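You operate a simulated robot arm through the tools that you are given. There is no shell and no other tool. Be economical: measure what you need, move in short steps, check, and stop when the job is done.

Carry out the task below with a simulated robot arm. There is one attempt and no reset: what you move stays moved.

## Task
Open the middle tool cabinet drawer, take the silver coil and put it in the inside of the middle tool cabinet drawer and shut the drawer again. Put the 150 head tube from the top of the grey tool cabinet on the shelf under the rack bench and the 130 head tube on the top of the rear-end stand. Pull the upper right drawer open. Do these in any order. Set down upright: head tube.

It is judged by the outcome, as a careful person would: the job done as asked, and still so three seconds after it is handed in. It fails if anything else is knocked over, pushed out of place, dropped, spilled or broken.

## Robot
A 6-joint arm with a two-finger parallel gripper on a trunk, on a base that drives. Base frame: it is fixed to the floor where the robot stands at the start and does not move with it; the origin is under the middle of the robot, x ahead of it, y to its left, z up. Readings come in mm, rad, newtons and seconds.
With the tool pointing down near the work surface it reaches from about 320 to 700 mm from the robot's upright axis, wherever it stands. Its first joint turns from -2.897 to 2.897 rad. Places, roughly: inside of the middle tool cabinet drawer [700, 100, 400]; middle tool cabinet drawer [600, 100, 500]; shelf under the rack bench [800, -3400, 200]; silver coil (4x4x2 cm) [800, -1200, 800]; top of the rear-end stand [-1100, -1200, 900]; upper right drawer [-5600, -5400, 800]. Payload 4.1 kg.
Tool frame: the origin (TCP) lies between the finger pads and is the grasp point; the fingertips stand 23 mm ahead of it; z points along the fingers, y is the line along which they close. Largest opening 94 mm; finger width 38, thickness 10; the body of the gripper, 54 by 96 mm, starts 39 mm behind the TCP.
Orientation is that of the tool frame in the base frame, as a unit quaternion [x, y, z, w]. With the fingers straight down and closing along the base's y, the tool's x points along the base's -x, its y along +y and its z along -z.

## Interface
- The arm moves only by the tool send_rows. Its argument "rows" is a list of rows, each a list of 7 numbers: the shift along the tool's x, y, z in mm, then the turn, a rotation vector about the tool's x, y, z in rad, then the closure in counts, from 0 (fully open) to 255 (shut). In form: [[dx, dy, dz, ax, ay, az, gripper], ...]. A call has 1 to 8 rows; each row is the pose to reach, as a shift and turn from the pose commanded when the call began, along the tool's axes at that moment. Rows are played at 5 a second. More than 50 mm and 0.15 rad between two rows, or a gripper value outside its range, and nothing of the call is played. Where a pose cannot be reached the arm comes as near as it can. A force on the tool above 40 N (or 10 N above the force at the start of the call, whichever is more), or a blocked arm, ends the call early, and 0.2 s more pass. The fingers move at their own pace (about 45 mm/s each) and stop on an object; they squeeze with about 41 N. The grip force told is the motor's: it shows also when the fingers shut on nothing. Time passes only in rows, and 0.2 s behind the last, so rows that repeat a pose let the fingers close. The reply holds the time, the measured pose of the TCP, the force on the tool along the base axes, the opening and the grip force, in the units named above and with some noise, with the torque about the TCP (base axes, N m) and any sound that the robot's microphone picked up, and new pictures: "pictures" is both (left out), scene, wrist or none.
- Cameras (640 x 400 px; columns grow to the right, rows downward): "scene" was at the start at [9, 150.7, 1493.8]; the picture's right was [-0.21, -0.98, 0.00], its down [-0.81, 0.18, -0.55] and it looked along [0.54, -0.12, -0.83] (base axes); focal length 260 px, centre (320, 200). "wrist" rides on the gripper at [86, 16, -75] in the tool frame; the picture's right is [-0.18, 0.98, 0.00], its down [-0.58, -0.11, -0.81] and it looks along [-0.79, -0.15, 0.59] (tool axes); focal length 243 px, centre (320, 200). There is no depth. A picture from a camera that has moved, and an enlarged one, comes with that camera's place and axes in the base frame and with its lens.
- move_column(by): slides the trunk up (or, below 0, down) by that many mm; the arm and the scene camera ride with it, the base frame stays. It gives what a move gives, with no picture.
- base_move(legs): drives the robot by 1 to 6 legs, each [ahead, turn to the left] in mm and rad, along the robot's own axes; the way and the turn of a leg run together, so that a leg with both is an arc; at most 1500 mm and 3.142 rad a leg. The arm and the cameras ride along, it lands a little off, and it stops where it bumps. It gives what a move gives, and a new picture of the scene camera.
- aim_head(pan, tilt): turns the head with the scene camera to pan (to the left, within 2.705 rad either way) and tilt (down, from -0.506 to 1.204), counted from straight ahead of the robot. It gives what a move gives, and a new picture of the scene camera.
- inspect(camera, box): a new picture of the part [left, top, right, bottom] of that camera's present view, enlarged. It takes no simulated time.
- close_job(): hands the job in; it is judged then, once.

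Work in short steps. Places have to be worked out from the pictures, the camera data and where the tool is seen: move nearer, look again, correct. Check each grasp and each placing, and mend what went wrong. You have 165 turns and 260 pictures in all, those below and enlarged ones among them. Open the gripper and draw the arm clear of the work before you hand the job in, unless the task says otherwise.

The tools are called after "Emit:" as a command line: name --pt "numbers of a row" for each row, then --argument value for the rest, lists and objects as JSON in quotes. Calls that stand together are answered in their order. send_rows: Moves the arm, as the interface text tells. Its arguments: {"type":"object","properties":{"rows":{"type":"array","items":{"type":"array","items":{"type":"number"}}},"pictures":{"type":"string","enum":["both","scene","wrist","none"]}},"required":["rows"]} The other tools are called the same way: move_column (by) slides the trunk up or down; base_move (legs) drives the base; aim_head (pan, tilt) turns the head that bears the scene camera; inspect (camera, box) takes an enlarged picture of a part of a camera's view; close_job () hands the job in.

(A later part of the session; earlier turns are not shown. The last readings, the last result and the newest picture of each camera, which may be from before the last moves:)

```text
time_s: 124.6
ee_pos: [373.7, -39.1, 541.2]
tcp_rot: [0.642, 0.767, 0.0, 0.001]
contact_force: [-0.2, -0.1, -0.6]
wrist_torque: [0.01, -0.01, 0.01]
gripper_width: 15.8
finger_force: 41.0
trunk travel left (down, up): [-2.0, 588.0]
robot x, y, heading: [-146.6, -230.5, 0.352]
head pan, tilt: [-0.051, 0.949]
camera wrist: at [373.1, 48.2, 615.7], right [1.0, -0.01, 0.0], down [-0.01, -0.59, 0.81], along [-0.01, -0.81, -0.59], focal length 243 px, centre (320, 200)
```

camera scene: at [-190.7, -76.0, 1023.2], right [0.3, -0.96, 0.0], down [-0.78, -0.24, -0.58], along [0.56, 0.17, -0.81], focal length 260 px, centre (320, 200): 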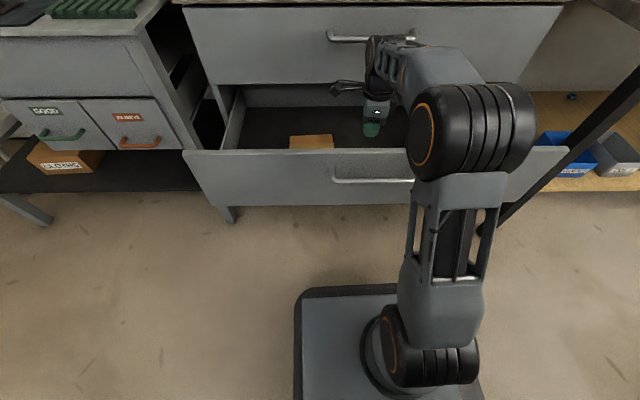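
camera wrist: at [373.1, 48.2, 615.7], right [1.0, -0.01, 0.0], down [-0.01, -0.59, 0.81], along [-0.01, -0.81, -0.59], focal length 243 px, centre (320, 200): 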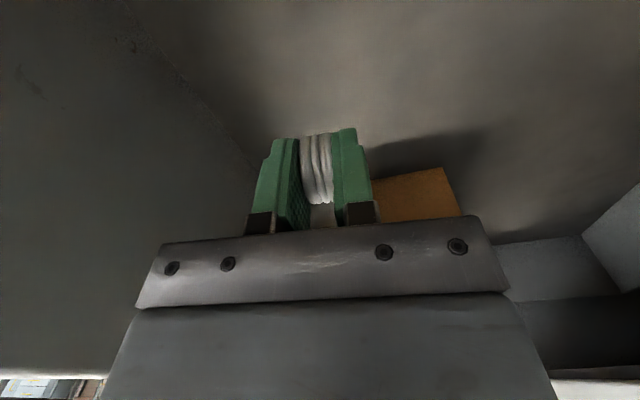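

Emit:
send_rows --pt "0 0 6 0 0 0 255" --pt "0 0 12 0 0 0 255" --pt "0 0 18 0 0 0 255" --pt "0 0 24 0 0 0 255" --pt "0 0 30 0 0 0 255" --pictures "wrist"

```text
time_s: 125.8
ee_pos: [372.6, -40.6, 510.9]
tcp_rot: [0.643, 0.766, -0.001, 0.0]
contact_force: [-0.8, -0.1, 0.6]
wrist_torque: [-0.01, -0.01, 0.01]
gripper_width: 15.9
finger_force: 40.6
trunk travel left (down, up): [-2.0, 588.0]
robot x, y, heading: [-149.0, -230.9, 0.348]
head pan, tilt: [-0.051, 0.949]
camera wrist: at [373.3, 47.2, 585.2], right [1.0, -0.01, 0.0], down [-0.01, -0.59, 0.81], along [-0.01, -0.81, -0.59], focal length 243 px, centre (320, 200)
```

wrist: 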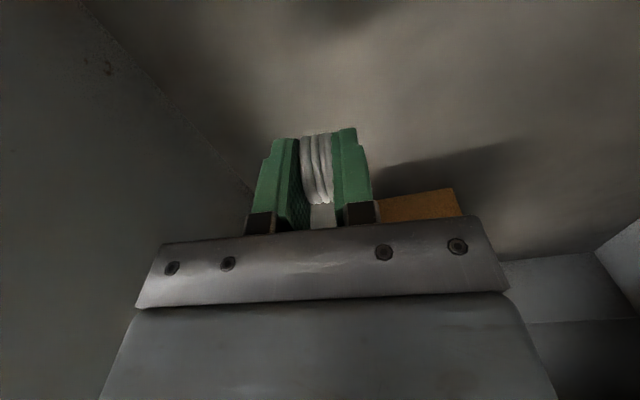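

No contact yet (coil bottom ~484). Continue in small steps.

Emit:
send_rows --pt "0 0 4 0 0 0 255" --pt "0 0 8 0 0 0 255" --pt "0 0 12 0 0 0 255" --pt "0 0 16 0 0 0 255" --pt "0 0 20 0 0 0 255" --pt "0 0 24 0 0 0 255" --pt "0 0 28 0 0 0 255" --pt "0 0 32 0 0 0 255" --pictures "wrist"

```text
time_s: 127.6
ee_pos: [371.7, -40.9, 479.9]
tcp_rot: [0.642, 0.767, 0.0, 0.0]
contact_force: [1.9, 0.4, -0.7]
wrist_torque: [0.0, 0.0, -0.04]
gripper_width: 15.7
finger_force: 41.0
trunk travel left (down, up): [-2.0, 588.0]
robot x, y, heading: [-146.9, -231.0, 0.349]
head pan, tilt: [-0.051, 0.949]
camera wrist: at [372.6, 47.4, 553.9], right [1.0, -0.01, 0.0], down [-0.01, -0.59, 0.81], along [-0.01, -0.81, -0.59], focal length 243 px, centre (320, 200)
```

wrist: 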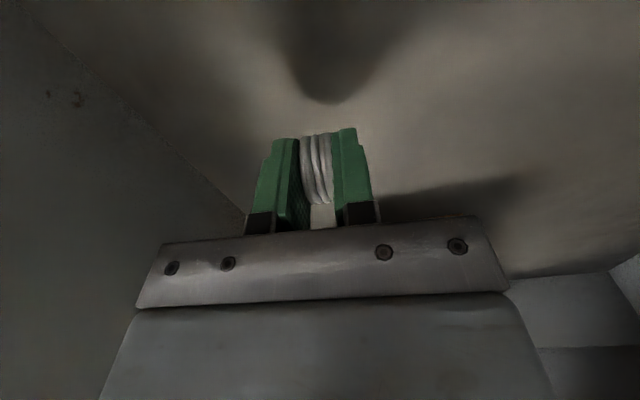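

Emit:
send_rows --pt "0 0 3 0 0 0 255" --pt "0 0 6 0 0 0 255" --pt "0 0 9 0 0 0 255" --pt "0 0 12 0 0 0 255" --pt "0 0 15 0 0 0 255" --pt "0 0 18 0 0 0 255" --pt "0 0 21 0 0 0 255" --pt "0 0 24 0 0 0 255" --pictures "both"

```text
time_s: 129.4
ee_pos: [373.0, -40.7, 456.4]
tcp_rot: [0.642, 0.766, 0.0, 0.001]
contact_force: [0.1, 0.6, -1.1]
wrist_torque: [0.03, -0.01, 0.0]
gripper_width: 15.7
finger_force: 41.2
trunk travel left (down, up): [-2.0, 588.0]
robot x, y, heading: [-148.9, -231.1, 0.352]
head pan, tilt: [-0.051, 0.949]
camera scene: at [-190.6, -76.0, 1023.2], right [0.3, -0.96, 0.0], down [-0.78, -0.24, -0.58], along [0.56, 0.17, -0.81], focal length 260 px, centre (320, 200)
camera wrist: at [373.3, 47.8, 530.6], right [1.0, -0.01, 0.0], down [-0.01, -0.59, 0.81], along [-0.01, -0.81, -0.59], focal length 243 px, centre (320, 200)
```

scene: 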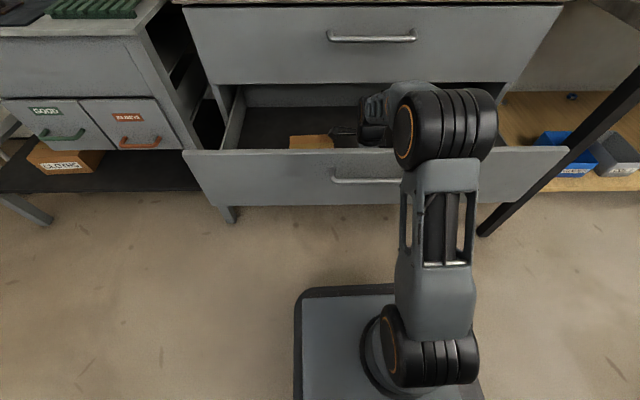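
wrist: 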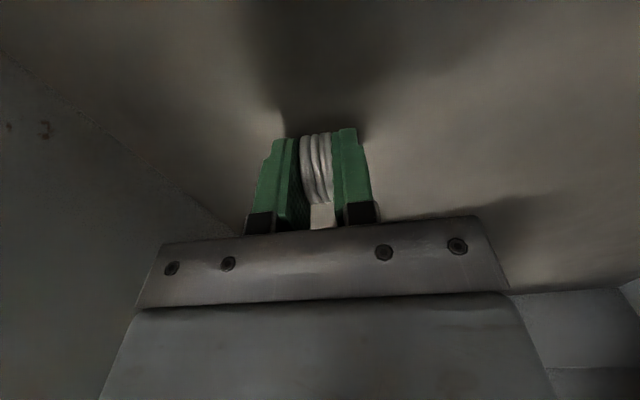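

The shadow nearly meets the fingers; a few more millimetres.

Emit:
send_rows --pt "0 0 2 0 0 0 255" --pt "0 0 4 0 0 0 255" --pt "0 0 6 0 0 0 255" --pt "0 0 8 0 0 0 255" --pt "0 0 10 0 0 0 255" --pt "0 0 12 0 0 0 255" --pictures "wrist"

```text
time_s: 130.4
ee_pos: [374.9, -39.6, 455.3]
tcp_rot: [0.642, 0.767, 0.007, 0.004]
contact_force: [0.9, 0.3, 17.3]
wrist_torque: [-0.04, 0.09, -0.01]
gripper_width: 15.7
finger_force: 40.7
trunk travel left (down, up): [-2.0, 588.0]
robot x, y, heading: [-140.8, -233.7, 0.351]
head pan, tilt: [-0.051, 0.949]
stopped in row 4: the force on the tool passed its limit at 43 N (the readings are from after the stop); the commanded pose is now the measured one
camera wrist: at [374.2, 48.0, 529.5], right [1.0, -0.01, 0.02], down [-0.02, -0.59, 0.8], along [0.0, -0.8, -0.6], focal length 243 px, centre (320, 200)
```

wrist: 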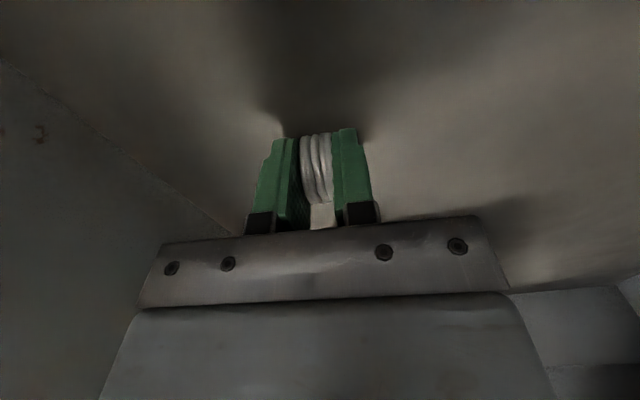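

The coil rests on the drawer floor. Release and lift straight out.

Emit:
send_rows --pt "0 0 0 0 0 0 200" --pt "0 0 0 0 0 0 150" --pt "0 0 0 0 0 0 100" --pt "0 0 0 0 0 0 100" --pt "0 0 -30 0 0 0 100" --pt "0 0 -70 0 0 0 100" --pt "0 0 -110 0 0 0 100" --pt "0 0 -150 0 0 0 100" --pictures "wrist"

Emit:
move_column --by 330

Emit:
inspect --camera "scene" --box '[200, 120, 520, 300]'

```text
time_s: 132.2
ee_pos: [371.6, -38.7, 600.9]
tcp_rot: [0.642, 0.767, 0.003, 0.002]
contact_force: [0.6, 0.4, -1.1]
wrist_torque: [-0.01, 0.02, 0.01]
gripper_width: 57.5
finger_force: 0.1
trunk travel left (down, up): [-2.0, 588.0]
robot x, y, heading: [-149.0, -235.3, 0.353]
head pan, tilt: [-0.051, 0.949]
camera wrist: at [371.8, 48.7, 676.0], right [1.0, -0.01, 0.01], down [-0.01, -0.59, 0.81], along [0.0, -0.81, -0.59], focal length 243 px, centre (320, 200)
```

wrist: 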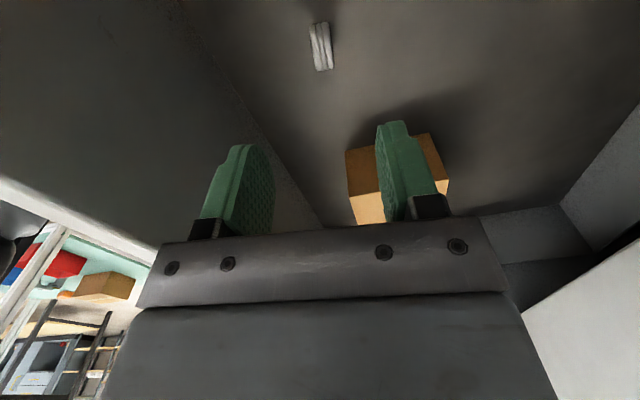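

```text
time_s: 135.5
ee_pos: [371.6, -39.0, 929.5]
tcp_rot: [0.642, 0.767, 0.004, 0.004]
contact_force: [-0.3, -0.2, 0.2]
wrist_torque: [0.01, -0.01, 0.05]
gripper_width: 57.3
finger_force: 0.1
trunk travel left (down, up): [-332.0, 258.0]
robot x, y, heading: [-147.9, -232.5, 0.35]
head pan, tilt: [-0.051, 0.949]
```

```text
2.00 times, centred on (360, 210) of scene
camera zoom: at [-190.7, -76.0, 1353.2], right [0.3, -0.96, 0.0], down [-0.78, -0.24, -0.58], along [0.56, 0.17, -0.81], focal length 520 px, centre (240, 180)
```

zoom: 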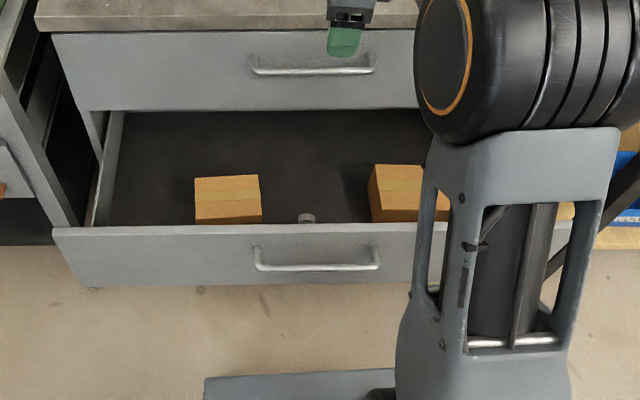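

The coil is inside. Next I back off to push the drawer shut: square the heading, retreat, and return the tool to neutral yaw.

Emit:
base_move --legs '[[0, -0.036], [-230, 0]]'

Emit:
send_rows --pt "0 0 0 0 0 -0.146 100" --pt "0 0 0 0 0 -0.292 180" --pt "0 0 0 0 0 -0.438 255" --pt "0 0 0 0 0 -0.584 255" --pt "0 0 0 0 0 -0.73 255" --pt "0 0 0 0 0 -0.876 255" --pt "0 0 0 0 0 -1.022 255" --pt "0 0 0 0 0 -1.168 255" --pictures "none"

Emit:
send_rows --pt "0 0 0 0 0 -0.146 255" --pt "0 0 0 0 0 -0.292 255" --pt "0 0 0 0 0 -0.438 255" --pt "0 0 0 0 0 -0.58 255" --pictures "none"

Emit:
send_rows --pt "0 0 0 0 -0.15 0 255" --pt "0 0 0 0 -0.3 0 255" --pt "0 0 0 0 -0.45 0 255" --pt "0 0 0 0 -0.6 0 255" --pt "0 0 0 0 -0.75 0 255" --pt "0 0 0 0 -0.9 0 255" --pt "0 0 0 0 -1.05 0 255" --pt "0 0 0 0 -1.2 0 255" --pictures "none"

Emit:
send_rows --pt "0 0 0 0 -0.15 0 255" --pt "0 0 0 0 -0.3 0 255" --pt "0 0 0 0 -0.371 0 255" --pictures "scene"

```text
time_s: 137.6
ee_pos: [159.4, -129.3, 931.6]
tcp_rot: [0.657, 0.754, 0.004, 0.003]
contact_force: [0.7, 0.9, -0.3]
wrist_torque: [-0.02, 0.0, 0.01]
gripper_width: 57.2
finger_force: 0.0
trunk travel left (down, up): [-332.0, 258.0]
robot x, y, heading: [-360.8, -302.5, 0.31]
head pan, tilt: [-0.051, 0.949]
camera scene: at [-403.5, -145.5, 1353.2], right [0.26, -0.97, 0.0], down [-0.79, -0.21, -0.58], along [0.56, 0.15, -0.81], focal length 260 px, centre (320, 200)
```

scene: 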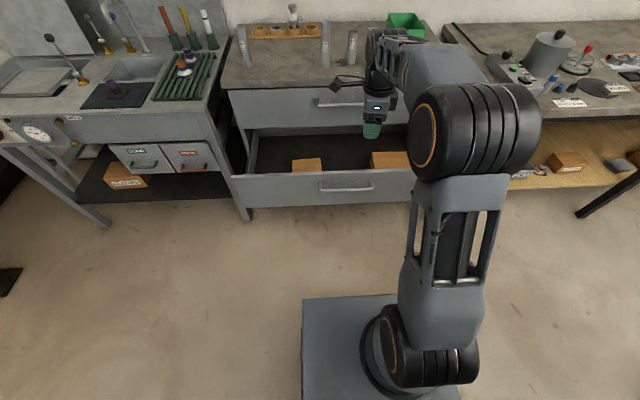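

```text
time_s: 139.4
ee_pos: [159.7, -129.5, 932.6]
tcp_rot: [0.13, 0.991, 0.001, 0.005]
contact_force: [-0.2, 0.2, 0.1]
wrist_torque: [0.0, 0.03, 0.03]
gripper_width: 0.1
finger_force: 41.0
trunk travel left (down, up): [-332.0, 258.0]
robot x, y, heading: [-365.7, -301.6, 0.313]
head pan, tilt: [-0.051, 0.949]
```

```text
time_s: 140.4
ee_pos: [160.6, -129.1, 930.9]
tcp_rot: [-0.158, 0.987, 0.0, 0.005]
contact_force: [0.2, -0.5, -0.1]
wrist_torque: [-0.04, 0.0, 0.01]
gripper_width: 0.2
finger_force: 40.7
trunk travel left (down, up): [-332.0, 258.0]
robot x, y, heading: [-366.9, -303.4, 0.315]
head pan, tilt: [-0.051, 0.949]
```

```text
time_s: 142.2
ee_pos: [160.1, -130.1, 930.0]
tcp_rot: [-0.129, 0.812, 0.088, 0.562]
contact_force: [0.7, -0.2, 1.3]
wrist_torque: [0.01, 0.02, 0.0]
gripper_width: 0.0
finger_force: 41.1
trunk travel left (down, up): [-332.0, 258.0]
robot x, y, heading: [-364.2, -302.1, 0.31]
head pan, tilt: [-0.051, 0.949]
```

```text
time_s: 143.0
ee_pos: [159.8, -129.7, 930.6]
tcp_rot: [-0.11, 0.694, 0.11, 0.703]
contact_force: [-0.3, 1.1, -0.1]
wrist_torque: [-0.02, 0.01, -0.03]
gripper_width: 0.0
finger_force: 41.2
trunk travel left (down, up): [-332.0, 258.0]
robot x, y, heading: [-365.0, -302.3, 0.314]
head pan, tilt: [-0.051, 0.949]
camera scene: at [-403.6, -145.6, 1353.2], right [0.26, -0.97, 0.0], down [-0.79, -0.21, -0.58], along [0.56, 0.15, -0.81], focal length 260 px, centre (320, 200)
```

scene: 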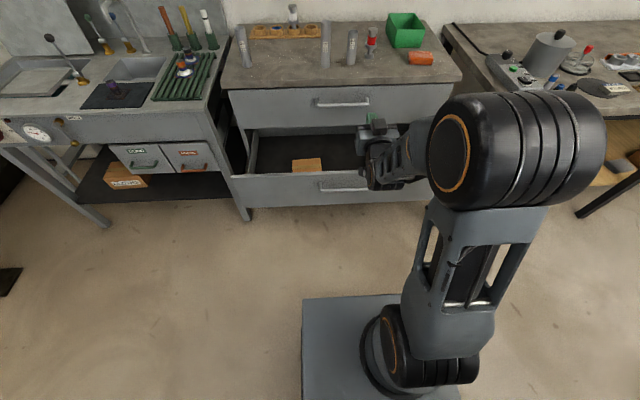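

Level and in front of the panel. I lower 320 mm to z≈610 (above the bar, below the panel's top edge) and look.

Emit:
move_column --by -318

Emit:
aim_head --pan -0.05 --tilt 0.7

Emit:
inspect --camera "wrist" --box '[0, 0, 640, 400]'

```text
time_s: 146.1
ee_pos: [159.6, -129.8, 613.2]
tcp_rot: [-0.111, 0.695, 0.112, 0.702]
contact_force: [0.1, 0.1, 0.0]
wrist_torque: [0.0, 0.0, -0.04]
gripper_width: 0.0
finger_force: 40.9
trunk travel left (down, up): [-14.0, 576.0]
robot x, y, heading: [-363.1, -302.6, 0.315]
head pan, tilt: [-0.051, 0.949]
```

```text
time_s: 146.9
ee_pos: [159.9, -129.8, 613.0]
tcp_rot: [-0.11, 0.695, 0.111, 0.702]
contact_force: [0.9, 0.1, 0.2]
wrist_torque: [0.01, 0.0, 0.0]
gripper_width: 0.0
finger_force: 41.0
trunk travel left (down, up): [-14.0, 576.0]
robot x, y, heading: [-367.1, -304.0, 0.314]
head pan, tilt: [-0.051, 0.7]
camera scene: at [-391.8, -142.4, 1054.9], right [0.26, -0.97, 0.0], down [-0.62, -0.17, -0.76], along [0.74, 0.2, -0.64], focal length 260 px, centre (320, 200)
```

scene: 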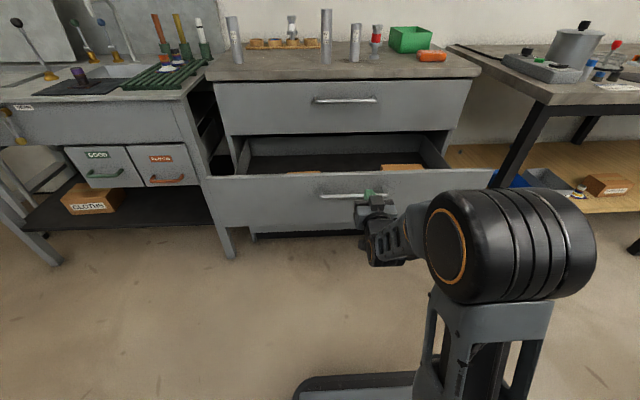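

```text
1.00 times, centred on (320, 200) of wrist (not enlarged: the box is as wide or as high as the picture)
camera zoom: at [84.3, -137.9, 525.8], right [-0.31, 0.93, 0.18], down [-0.74, -0.35, 0.57], along [0.6, 0.04, 0.8], focal length 243 px, centre (320, 200)
```

zoom: 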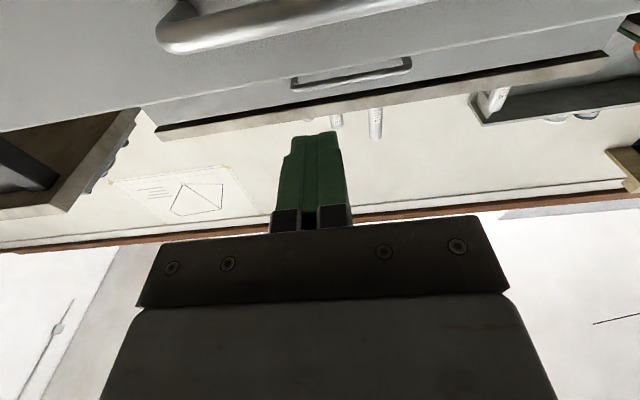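

The panel top works out at z≈625 and the bar at 564, so I drop the tool to z≈599, shift 15 mm left toward centre, then drive forward to push the drawer.

Emit:
send_rows --pt "14 15 0 0 0 0 255" --pt "14 15 30 0 0 0 255" --pictures "none"

Emit:
base_move --legs '[[200, 0]]'

```text
time_s: 147.5
ee_pos: [183.6, -106.2, 599.7]
tcp_rot: [-0.11, 0.695, 0.11, 0.702]
contact_force: [0.0, 0.8, -0.4]
wrist_torque: [-0.02, -0.01, 0.01]
gripper_width: 0.0
finger_force: 41.0
trunk travel left (down, up): [-14.0, 576.0]
robot x, y, heading: [-367.4, -305.7, 0.312]
head pan, tilt: [-0.051, 0.7]
```

```text
time_s: 149.1
ee_pos: [375.9, -42.7, 598.7]
tcp_rot: [-0.112, 0.695, 0.112, 0.701]
contact_force: [0.0, 0.1, 0.6]
wrist_torque: [0.02, -0.03, -0.01]
gripper_width: 0.0
finger_force: 41.0
trunk travel left (down, up): [-14.0, 576.0]
robot x, y, heading: [-170.1, -238.9, 0.317]
head pan, tilt: [-0.051, 0.7]
camera scene: at [-198.6, -79.6, 1055.0], right [0.26, -0.97, 0.0], down [-0.62, -0.17, -0.76], along [0.74, 0.2, -0.64], focal length 260 px, centre (320, 200)
```

scene: 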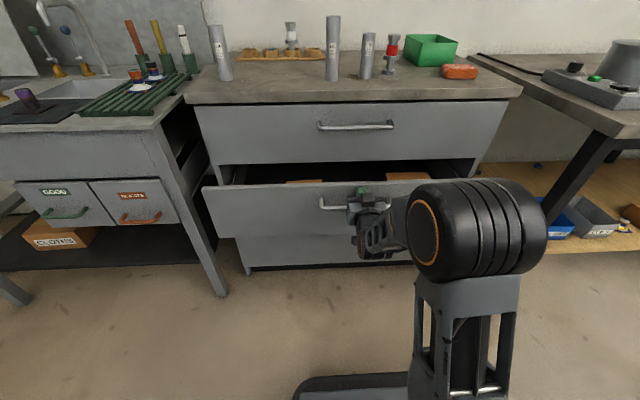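

The drawer is moving in. Drive another 105 mm, then finish with the arm until it seats.

Emit:
base_move --legs '[[105, 0]]'

Emit:
send_rows --pt "0 0 8 0 0 0 255" --pt "0 0 16 0 0 0 255" --pt "0 0 24 0 0 0 255" --pt "0 0 32 0 0 0 255" --pt "0 0 40 0 0 0 255" --pictures "scene"

```text
time_s: 150.3
ee_pos: [475.9, -10.4, 599.4]
tcp_rot: [-0.113, 0.695, 0.113, 0.701]
contact_force: [-0.7, 0.4, -0.3]
wrist_torque: [-0.02, -0.02, 0.02]
gripper_width: 0.0
finger_force: 41.4
trunk travel left (down, up): [-14.0, 576.0]
robot x, y, heading: [-70.0, -207.6, 0.318]
head pan, tilt: [-0.051, 0.7]
camera scene: at [-98.6, -46.9, 1055.0], right [0.26, -0.96, 0.0], down [-0.62, -0.17, -0.76], along [0.74, 0.2, -0.64], focal length 260 px, centre (320, 200)
```

scene: 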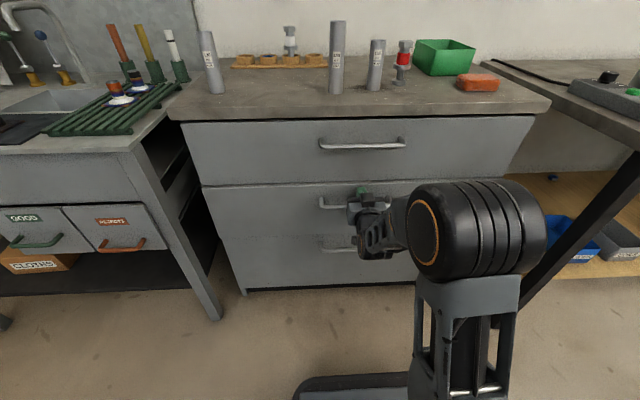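

```text
time_s: 151.1
ee_pos: [492.2, -4.0, 599.2]
tcp_rot: [-0.112, 0.695, 0.112, 0.701]
contact_force: [-23.4, -8.8, 10.0]
wrist_torque: [-0.13, 0.18, -0.05]
gripper_width: 0.0
finger_force: 41.2
trunk travel left (down, up): [-14.0, 576.0]
robot x, y, heading: [-70.0, -212.4, 0.314]
head pan, tilt: [-0.051, 0.7]
stopped in row 3: the force on the tool passed its limit at 61 N (the readings are from after the stop); the commanded pose is now the measured one
camera scene: at [-101.1, -47.7, 1055.3], right [0.26, -0.96, 0.0], down [-0.62, -0.17, -0.77], along [0.74, 0.2, -0.64], focal length 260 px, centre (320, 200)
```

scene: 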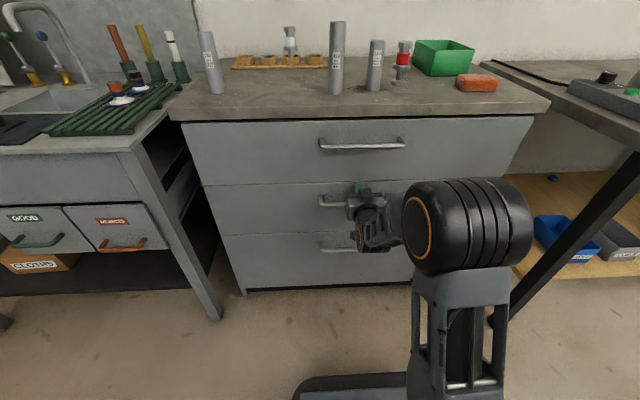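

The drawer is shut (firm stop at u≈490). Now back away and raise to work on the tubes on top; I also pitch the tool 30° down for the tube grasp.

Emit:
send_rows --pt "0 0 -40 0 0 0 255" --pt "0 0 -80 0 0 0 255" --pictures "none"

Emit:
move_column --by 400

Emit:
send_rows --pt "0 0 0 0 0.13 0 100" --pt "0 0 0 0 0.26 0 0" --pt "0 0 0 0 0.39 0 0" --pt "0 0 0 0 0.52 0 0" --pictures "wrist"

Emit:
aim_head --pan 0.0 --tilt 0.75

```text
time_s: 151.7
ee_pos: [415.5, -27.3, 598.4]
tcp_rot: [-0.112, 0.697, 0.112, 0.7]
contact_force: [0.1, -0.4, 0.4]
wrist_torque: [0.02, -0.01, 0.01]
gripper_width: 0.0
finger_force: 40.9
trunk travel left (down, up): [-14.0, 576.0]
robot x, y, heading: [-73.0, -204.8, 0.313]
head pan, tilt: [-0.051, 0.7]
```

```text
time_s: 155.5
ee_pos: [415.3, -27.9, 998.7]
tcp_rot: [-0.112, 0.697, 0.112, 0.699]
contact_force: [-0.4, -1.1, 0.1]
wrist_torque: [-0.01, -0.04, -0.01]
gripper_width: 0.0
finger_force: 41.3
trunk travel left (down, up): [-414.0, 176.0]
robot x, y, heading: [-74.5, -206.0, 0.318]
head pan, tilt: [-0.051, 0.7]
```

```text
time_s: 156.5
ee_pos: [416.5, -27.1, 997.1]
tcp_rot: [-0.138, 0.853, 0.08, 0.497]
contact_force: [0.6, 0.5, -0.8]
wrist_torque: [-0.02, 0.01, -0.01]
gripper_width: 85.6
finger_force: 0.1
trunk travel left (down, up): [-414.0, 176.0]
robot x, y, heading: [-70.1, -207.5, 0.319]
head pan, tilt: [-0.051, 0.7]
camera wrist: at [309.2, -46.3, 959.5], right [-0.22, 0.96, 0.16], down [-0.36, -0.23, 0.9], along [0.91, 0.14, 0.4], focal length 243 px, centre (320, 200)
```

wrist: 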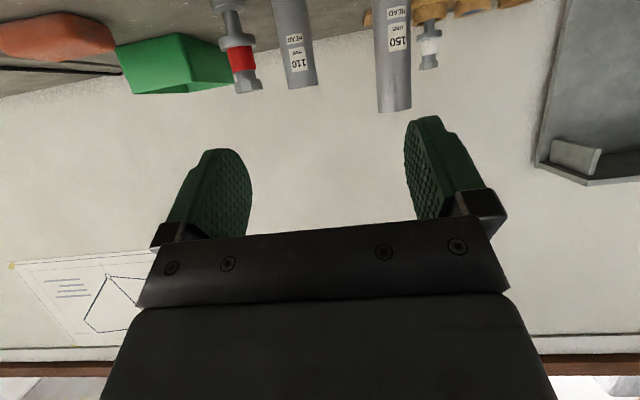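

```text
time_s: 157.1
ee_pos: [416.1, -27.6, 997.7]
tcp_rot: [-0.138, 0.852, 0.08, 0.498]
contact_force: [0.0, -0.8, -0.2]
wrist_torque: [-0.01, 0.0, -0.01]
gripper_width: 94.1
finger_force: 0.1
trunk travel left (down, up): [-414.0, 176.0]
robot x, y, heading: [-69.1, -209.5, 0.315]
head pan, tilt: [0.0, 0.75]
camera scene: at [-102.2, -43.5, 1450.8], right [0.31, -0.95, 0.0], down [-0.65, -0.21, -0.73], along [0.7, 0.23, -0.68], focal length 260 px, centre (320, 200)
```

scene: 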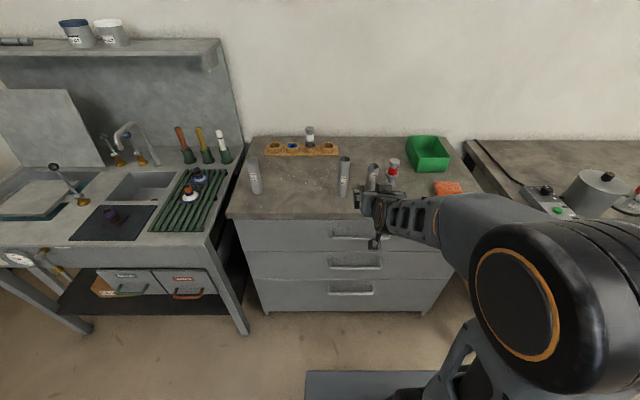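

Now measure the 150 tube precisely with an enlarged view.

Emit:
inspect --camera "scene" --box '[220, 130, 420, 230]'

Emit:
inspect --camera "wrist" --box '[200, 0, 480, 140]'

```text
3.20 times, centred on (320, 180) of scene
camera zoom: at [-102.2, -43.5, 1450.8], right [0.31, -0.95, 0.0], down [-0.65, -0.21, -0.73], along [0.7, 0.23, -0.68], focal length 831 px, centre (320, 264)
```

zoom: 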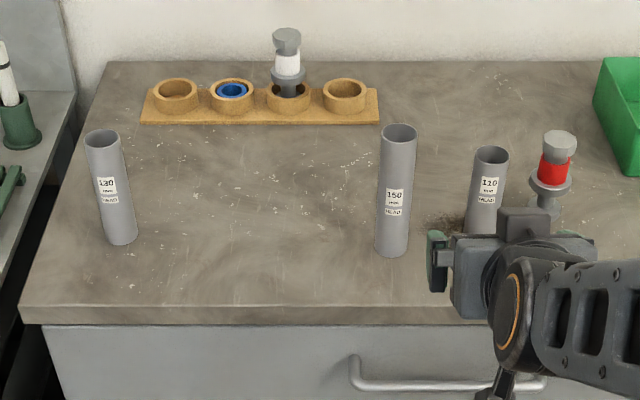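

```text
2.29 times, centred on (340, 70) of wrist
camera zoom: at [309.2, -46.2, 959.1], right [-0.22, 0.96, 0.16], down [-0.36, -0.23, 0.9], along [0.91, 0.14, 0.4], focal length 555 px, centre (274, 497)
```

zoom: 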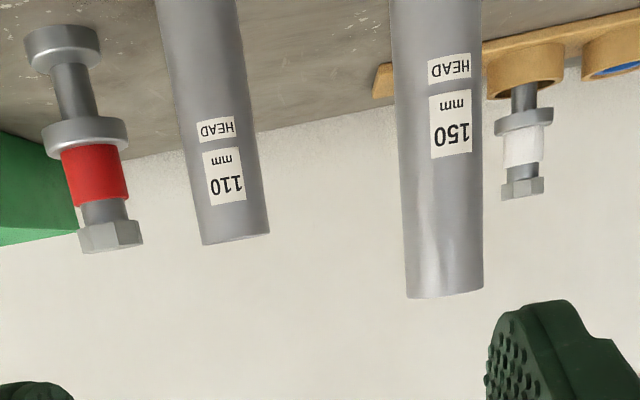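

Combining the views, the 150 tube is at about (580,95) on a top at z≈825 (u≈581, v≈89). I drive forward 120 mm, shift left 66, and lower to grasp height with the fingers short of the tube.

Emit:
base_move --legs '[[110, 0]]'

Emit:
send_rows --pt "0 33 0 0 0 0 0" --pt "0 66 0 0 0 0 0" --pictures "none"

Emit:
move_column --by -60

Emit:
inspect --camera "wrist" --box '[0, 0, 640, 400]'

Emit:
inspect --camera "scene" --box '[220, 130, 420, 250]'

```text
time_s: 158.3
ee_pos: [522.8, 6.9, 997.6]
tcp_rot: [-0.137, 0.853, 0.079, 0.497]
contact_force: [0.2, 0.1, -0.2]
wrist_torque: [-0.02, 0.01, 0.0]
gripper_width: 94.0
finger_force: 0.0
trunk travel left (down, up): [-414.0, 176.0]
robot x, y, heading: [38.0, -167.7, 0.313]
head pan, tilt: [0.0, 0.75]
camera scene: at [4.6, -8.7, 1450.7], right [0.31, -0.95, 0.0], down [-0.65, -0.21, -0.73], along [0.7, 0.23, -0.68], focal length 260 px, centre (320, 200)
```

scene: 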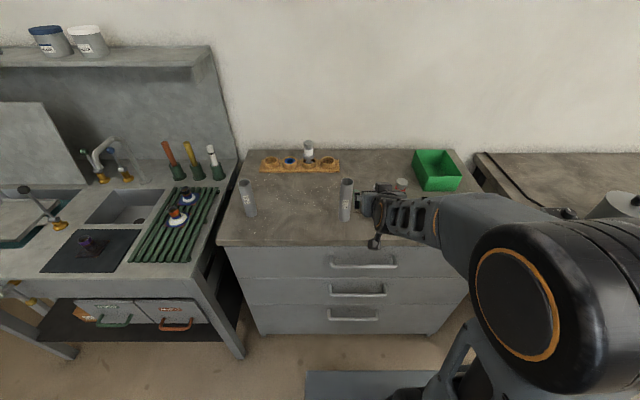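

```text
time_s: 158.9
ee_pos: [501.6, 69.5, 996.4]
tcp_rot: [-0.136, 0.853, 0.078, 0.497]
contact_force: [0.0, -0.3, 0.6]
wrist_torque: [-0.03, -0.01, 0.0]
gripper_width: 94.1
finger_force: 0.1
trunk travel left (down, up): [-414.0, 176.0]
robot x, y, heading: [35.6, -176.4, 0.315]
head pan, tilt: [0.0, 0.75]
```

```text
time_s: 159.9
ee_pos: [502.1, 69.5, 936.0]
tcp_rot: [-0.136, 0.854, 0.079, 0.496]
contact_force: [-0.4, 0.0, 0.8]
wrist_torque: [-0.02, 0.0, 0.04]
gripper_width: 93.8
finger_force: 0.0
trunk travel left (down, up): [-354.0, 236.0]
robot x, y, heading: [34.0, -172.6, 0.313]
head pan, tilt: [0.0, 0.75]
```

```text
1.00 times, centred on (320, 200) of wrist (not enlarged: the box is as wide or as high as the picture)
camera zoom: at [394.2, 51.5, 898.3], right [-0.22, 0.96, 0.16], down [-0.36, -0.23, 0.9], along [0.91, 0.14, 0.4], focal length 243 px, centre (320, 200)
```

zoom: 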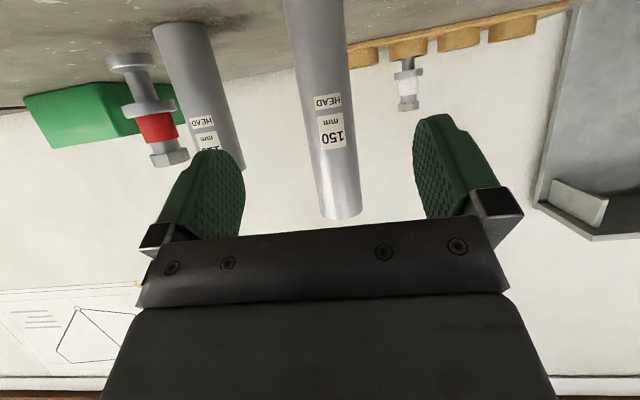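

```text
3.20 times, centred on (320, 190) of scene
camera zoom: at [4.5, -8.7, 1390.7], right [0.31, -0.95, 0.0], down [-0.65, -0.21, -0.73], along [0.7, 0.23, -0.68], focal length 831 px, centre (320, 232)
```

zoom: 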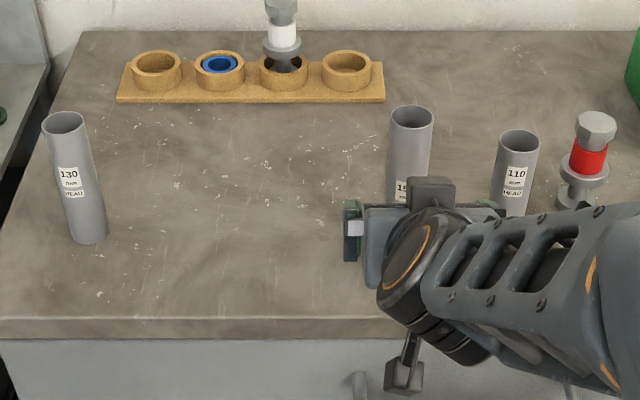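

The 150 tube is centred between the finger lines, about 74 mm ahead. Advance horizontally and close.

Emit:
send_rows --pt "-12 0 21 0 0 0 0" --pt "-25 0 43 0 0 0 0" --pt "-37 0 64 0 0 0 0" --pt "-37 0 64 0 0 0 100" --pt "-37 0 64 0 0 0 200" --pt "-37 0 64 0 0 0 255" --pt "-37 0 64 0 0 0 255" --pictures "both"

```text
time_s: 161.5
ee_pos: [572.2, 93.8, 938.2]
tcp_rot: [-0.136, 0.853, 0.079, 0.498]
contact_force: [0.1, 1.0, 0.0]
wrist_torque: [0.14, -0.04, 0.02]
gripper_width: 35.6
finger_force: 33.1
trunk travel left (down, up): [-354.0, 236.0]
robot x, y, heading: [37.2, -173.6, 0.311]
head pan, tilt: [0.0, 0.75]
camera scene: at [4.5, -8.6, 1390.7], right [0.31, -0.95, 0.0], down [-0.65, -0.21, -0.73], along [0.7, 0.23, -0.68], focal length 260 px, centre (320, 200)
camera wrist: at [463.9, 74.8, 899.3], right [-0.22, 0.96, 0.16], down [-0.36, -0.23, 0.9], along [0.91, 0.14, 0.4], focal length 243 px, centre (320, 200)
```

scene: 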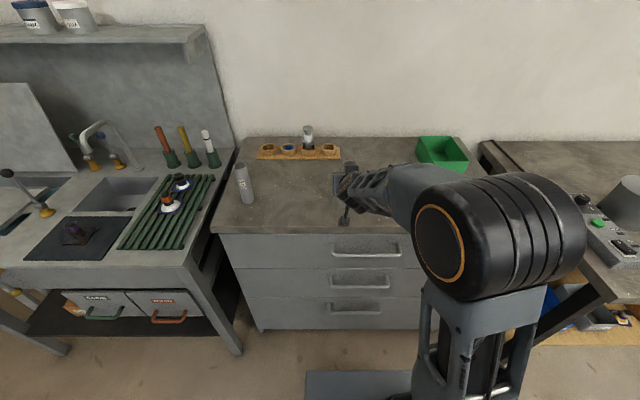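
wrist: 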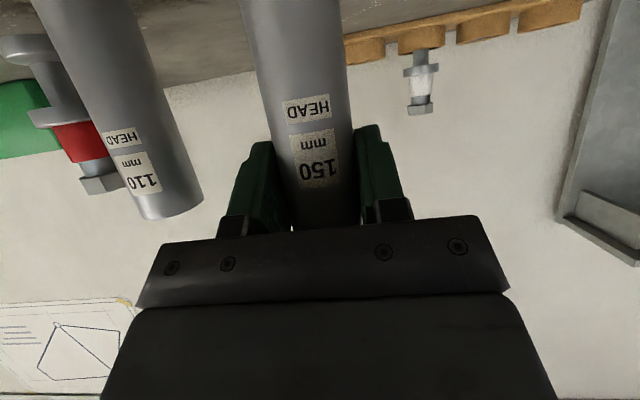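

Tube gripped at ~35.6 mm. Close fully, lift with the trunk, and verify.

Emit:
send_rows --pt "0 0 0 0 0 0 255" --pt "0 0 0 0 0 0 255" --pictures "none"

Emit:
move_column --by 150

Emit:
inspect --camera "scene" --box '[200, 100, 480, 280]'

Emit:
inspect --camera "wrist" --box '[0, 0, 640, 400]'

```text
time_s: 162.1
ee_pos: [570.4, 93.3, 938.1]
tcp_rot: [-0.136, 0.853, 0.079, 0.497]
contact_force: [0.4, -0.3, 0.6]
wrist_torque: [-0.08, -0.08, -0.04]
gripper_width: 35.6
finger_force: 41.0
trunk travel left (down, up): [-354.0, 236.0]
robot x, y, heading: [31.4, -171.6, 0.31]
head pan, tilt: [0.0, 0.75]
```

```text
time_s: 163.9
ee_pos: [571.2, 93.8, 1088.5]
tcp_rot: [-0.137, 0.854, 0.079, 0.496]
contact_force: [-0.2, 0.0, -1.7]
wrist_torque: [-0.04, 0.03, 0.01]
gripper_width: 35.5
finger_force: 41.3
trunk travel left (down, up): [-504.0, 86.0]
robot x, y, heading: [32.0, -167.4, 0.313]
head pan, tilt: [0.0, 0.75]
```

```text
2.22 times, centred on (340, 190) of scene
camera zoom: at [4.7, -8.5, 1540.7], right [0.31, -0.95, 0.0], down [-0.65, -0.21, -0.73], along [0.7, 0.23, -0.68], focal length 577 px, centre (276, 222)
```

zoom: 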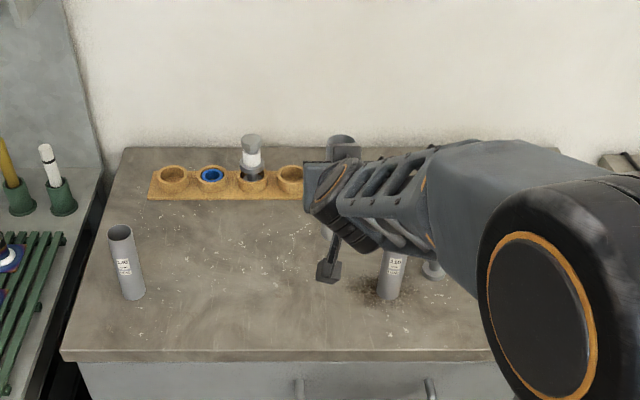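

```text
1.00 times, centred on (320, 200) of wrist (not enlarged: the box is as wide or as high as the picture)
camera zoom: at [464.0, 74.7, 1049.0], right [-0.22, 0.96, 0.16], down [-0.36, -0.23, 0.9], along [0.91, 0.14, 0.4], focal length 243 px, centre (320, 200)
```

zoom: 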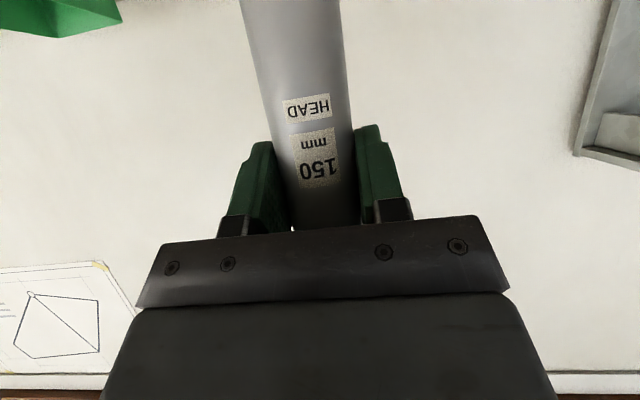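

The 150 tube is held and its neighbour is untouched. I back away, turn to face the far wall, and drive toward the rack bench in a clear lane.

Emit:
base_move --legs '[[-290, 0], [0, -1.569], [1450, 0]]'

Emit:
aim_head --pan 0.1 --tilt 0.45

```text
time_s: 176.4
ee_pos: [545.2, -2144.4, 1087.5]
tcp_rot: [0.494, 0.71, -0.287, 0.413]
contact_force: [-0.1, 0.3, -1.6]
wrist_torque: [0.03, 0.02, -0.03]
gripper_width: 34.8
finger_force: 40.6
trunk travel left (down, up): [-504.0, 86.0]
robot x, y, heading: [261.5, -1617.2, -1.22]
head pan, tilt: [0.0, 0.75]
camera scene: at [424.2, -1583.1, 1540.7], right [-0.94, -0.34, 0.0], down [-0.23, 0.64, -0.73], along [0.25, -0.69, -0.68], focal length 260 px, centre (320, 200)
```

scene: 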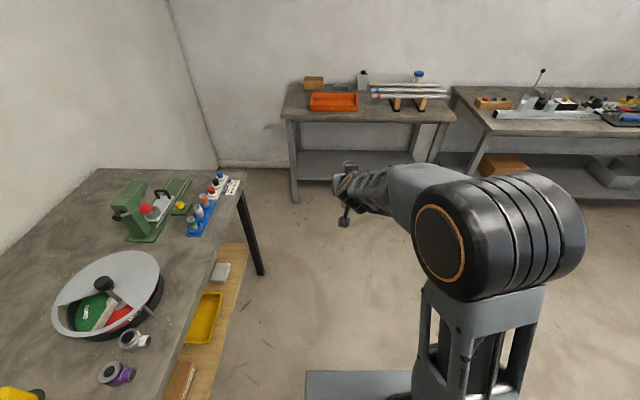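

```text
time_s: 177.2
ee_pos: [544.1, -2144.9, 1087.2]
tcp_rot: [0.495, 0.709, -0.288, 0.412]
contact_force: [-0.5, -0.2, -1.9]
wrist_torque: [-0.01, 0.02, 0.0]
gripper_width: 35.1
finger_force: 40.8
trunk travel left (down, up): [-504.0, 86.0]
robot x, y, heading: [257.4, -1619.6, -1.219]
head pan, tilt: [0.099, 0.45]
camera scene: at [435.7, -1588.0, 1567.1], right [-0.9, -0.43, 0.0], down [-0.19, 0.39, -0.9], along [0.39, -0.81, -0.44], focal length 260 px, centre (320, 200)
```

scene: 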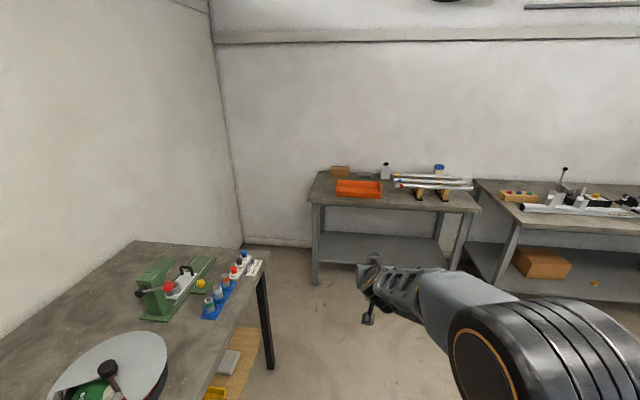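

Zoom on the rack bench to locate its shelf.

Emit:
inspect --camera "scene" --box '[290, 150, 490, 300]'

```text
2.67 times, centred on (390, 225) of scene
camera zoom: at [435.7, -1588.0, 1567.1], right [-0.9, -0.43, 0.0], down [-0.19, 0.39, -0.9], along [0.39, -0.81, -0.44], focal length 693 px, centre (133, 133)
```

zoom: 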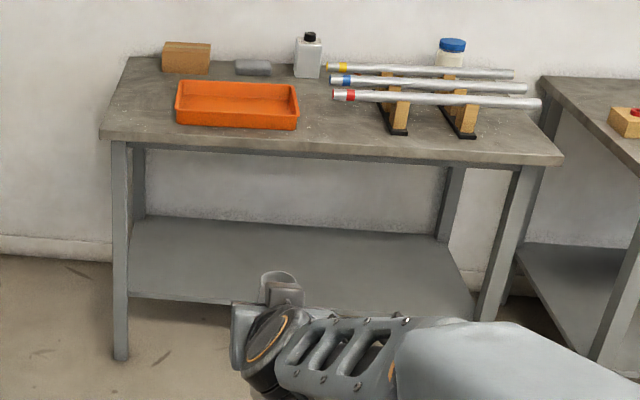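

The shelf's front edge is near v≈3300 at z≈200–250, bench top front edge v≈3250. I square up, drive to v≈2550, and then lower in front of the bench before going under.

Emit:
base_move --legs '[[0, -0.037], [930, 0]]'

Emit:
move_column --by -400

Emit:
aim_head --pan 0.0 --tilt 0.6

```text
time_s: 182.4
ee_pos: [809.8, -3030.4, 1087.6]
tcp_rot: [0.506, 0.701, -0.295, 0.407]
contact_force: [-0.7, -0.1, -1.9]
wrist_torque: [0.0, -0.01, -0.03]
gripper_width: 34.9
finger_force: 41.2
trunk travel left (down, up): [-504.0, 86.0]
robot x, y, heading: [541.8, -2493.5, -1.258]
head pan, tilt: [0.099, 0.45]
camera scene: at [720.6, -2469.6, 1567.1], right [-0.92, -0.4, 0.0], down [-0.18, 0.4, -0.9], along [0.36, -0.82, -0.44], focal length 260 px, centre (320, 200)
```

scene: 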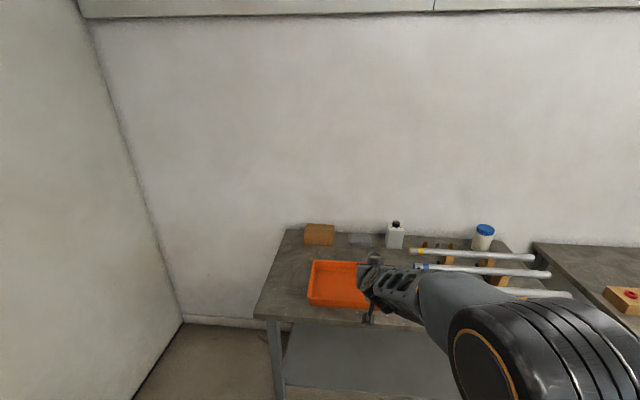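

```text
time_s: 186.2
ee_pos: [809.4, -3029.6, 687.5]
tcp_rot: [0.506, 0.701, -0.295, 0.407]
contact_force: [-0.2, -0.1, -1.6]
wrist_torque: [0.02, 0.0, 0.0]
gripper_width: 35.4
finger_force: 41.1
trunk travel left (down, up): [-104.0, 486.0]
robot x, y, heading: [542.0, -2494.0, -1.259]
head pan, tilt: [0.099, 0.45]
```

```text
time_s: 186.9
ee_pos: [810.0, -3029.7, 688.3]
tcp_rot: [0.506, 0.7, -0.295, 0.408]
contact_force: [-0.2, 0.5, -2.9]
wrist_torque: [0.0, 0.0, 0.0]
gripper_width: 34.9
finger_force: 41.2
trunk travel left (down, up): [-104.0, 486.0]
robot x, y, heading: [546.7, -2493.7, -1.255]
head pan, tilt: [0.0, 0.6]
camera scene: at [710.9, -2469.4, 1153.7], right [-0.95, -0.31, 0.0], down [-0.17, 0.54, -0.83], along [0.26, -0.78, -0.56], focal length 260 px, centre (320, 200)
```

scene: 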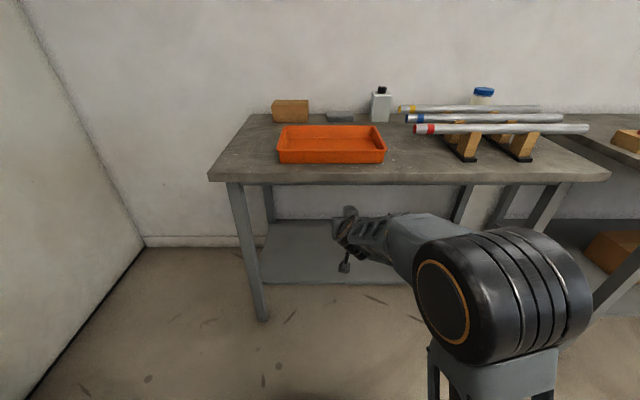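

The shelf and its front edge are clear ahead of the tube. Lower the remaining trunk and continue down with the arm, still in front of the bench.

Emit:
move_column --by -100

Emit:
send_rows --pt "34.6 0 20 0 0 0 255" --pt "69.2 0 40 0 0 0 255" --pt "103.9 0 60 0 0 0 255" --pt "138.5 0 80 0 0 0 255" --pictures "scene"

```text
time_s: 188.2
ee_pos: [811.0, -3029.9, 587.2]
tcp_rot: [0.507, 0.7, -0.296, 0.407]
contact_force: [0.3, 0.7, -0.9]
wrist_torque: [0.03, 0.03, 0.0]
gripper_width: 34.9
finger_force: 41.0
trunk travel left (down, up): [-4.0, 586.0]
robot x, y, heading: [542.6, -2493.1, -1.255]
head pan, tilt: [0.0, 0.6]
```

```text
time_s: 189.2
ee_pos: [810.2, -3031.9, 427.4]
tcp_rot: [0.507, 0.699, -0.296, 0.408]
contact_force: [-0.6, 0.1, -1.1]
wrist_torque: [0.05, -0.01, -0.03]
gripper_width: 35.1
finger_force: 41.1
trunk travel left (down, up): [-4.0, 586.0]
robot x, y, heading: [544.0, -2490.2, -1.258]
head pan, tilt: [0.0, 0.6]
camera scene: at [710.7, -2469.2, 1053.7], right [-0.95, -0.31, 0.0], down [-0.17, 0.54, -0.83], along [0.26, -0.78, -0.56], focal length 260 px, centre (320, 200)
```

scene: 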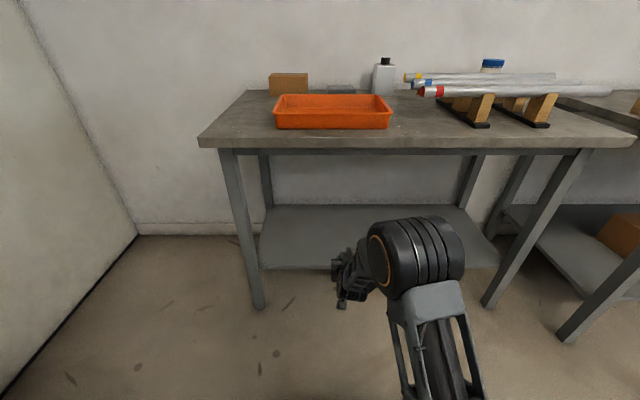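

The elbow sits at about z 690, so I shouldn't drive it into the bench top. I drive forward 160 mm and do the rest by extending the arm under the top.

Emit:
base_move --legs '[[160, 0]]'

Emit:
send_rows --pt "0 0 46 0 0 0 255" --pt "-10 0 75 0 0 0 255" --pt "-25 0 110 0 0 0 255" --pictures "both"

```text
time_s: 190.7
ee_pos: [860.2, -3180.8, 427.9]
tcp_rot: [0.507, 0.7, -0.295, 0.407]
contact_force: [0.2, -0.7, -1.3]
wrist_torque: [-0.02, -0.02, 0.02]
gripper_width: 35.1
finger_force: 40.8
trunk travel left (down, up): [-4.0, 586.0]
robot x, y, heading: [594.9, -2639.4, -1.253]
head pan, tilt: [0.0, 0.6]
camera scene: at [759.6, -2619.0, 1053.6], right [-0.95, -0.31, 0.0], down [-0.18, 0.54, -0.82], along [0.26, -0.78, -0.57], focal length 260 px, centre (320, 200)
```

scene: 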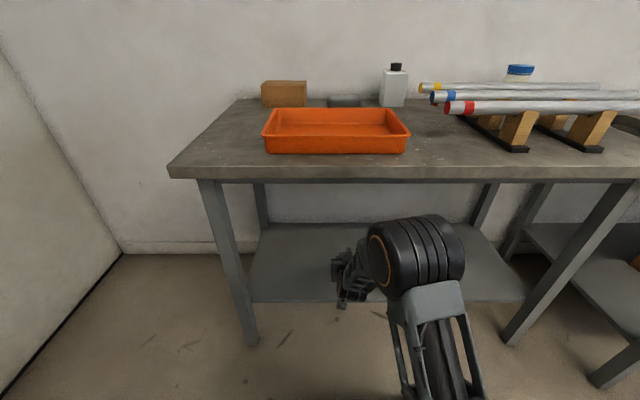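

```text
time_s: 191.5
ee_pos: [893.1, -3284.2, 395.6]
tcp_rot: [0.506, 0.701, -0.295, 0.407]
contact_force: [0.7, -0.6, -1.5]
wrist_torque: [-0.01, 0.03, -0.01]
gripper_width: 34.8
finger_force: 40.6
trunk travel left (down, up): [-4.0, 586.0]
robot x, y, heading: [593.8, -2643.8, -1.26]
head pan, tilt: [0.0, 0.6]
camera scene: at [759.6, -2618.9, 1053.6], right [-0.95, -0.31, 0.0], down [-0.18, 0.54, -0.83], along [0.26, -0.78, -0.56], focal length 260 px, centre (320, 200)
camera wrist: at [874.4, -3177.2, 357.5], right [0.96, 0.22, 0.16], down [-0.23, 0.36, 0.9], along [0.14, -0.91, 0.4], focal length 243 px, centre (320, 200)
```

scene: 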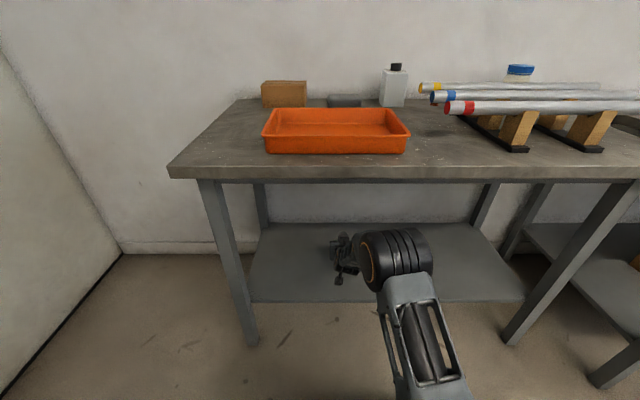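
wrist: 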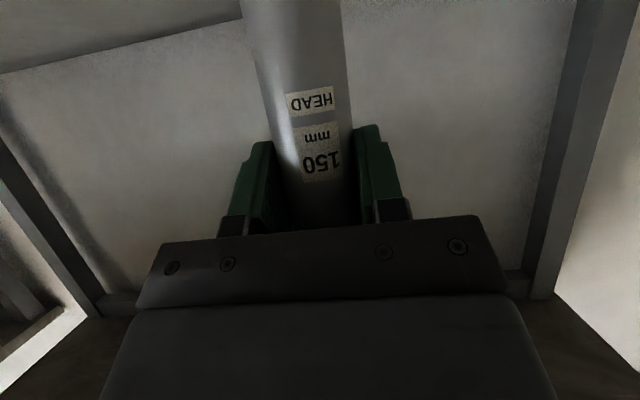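

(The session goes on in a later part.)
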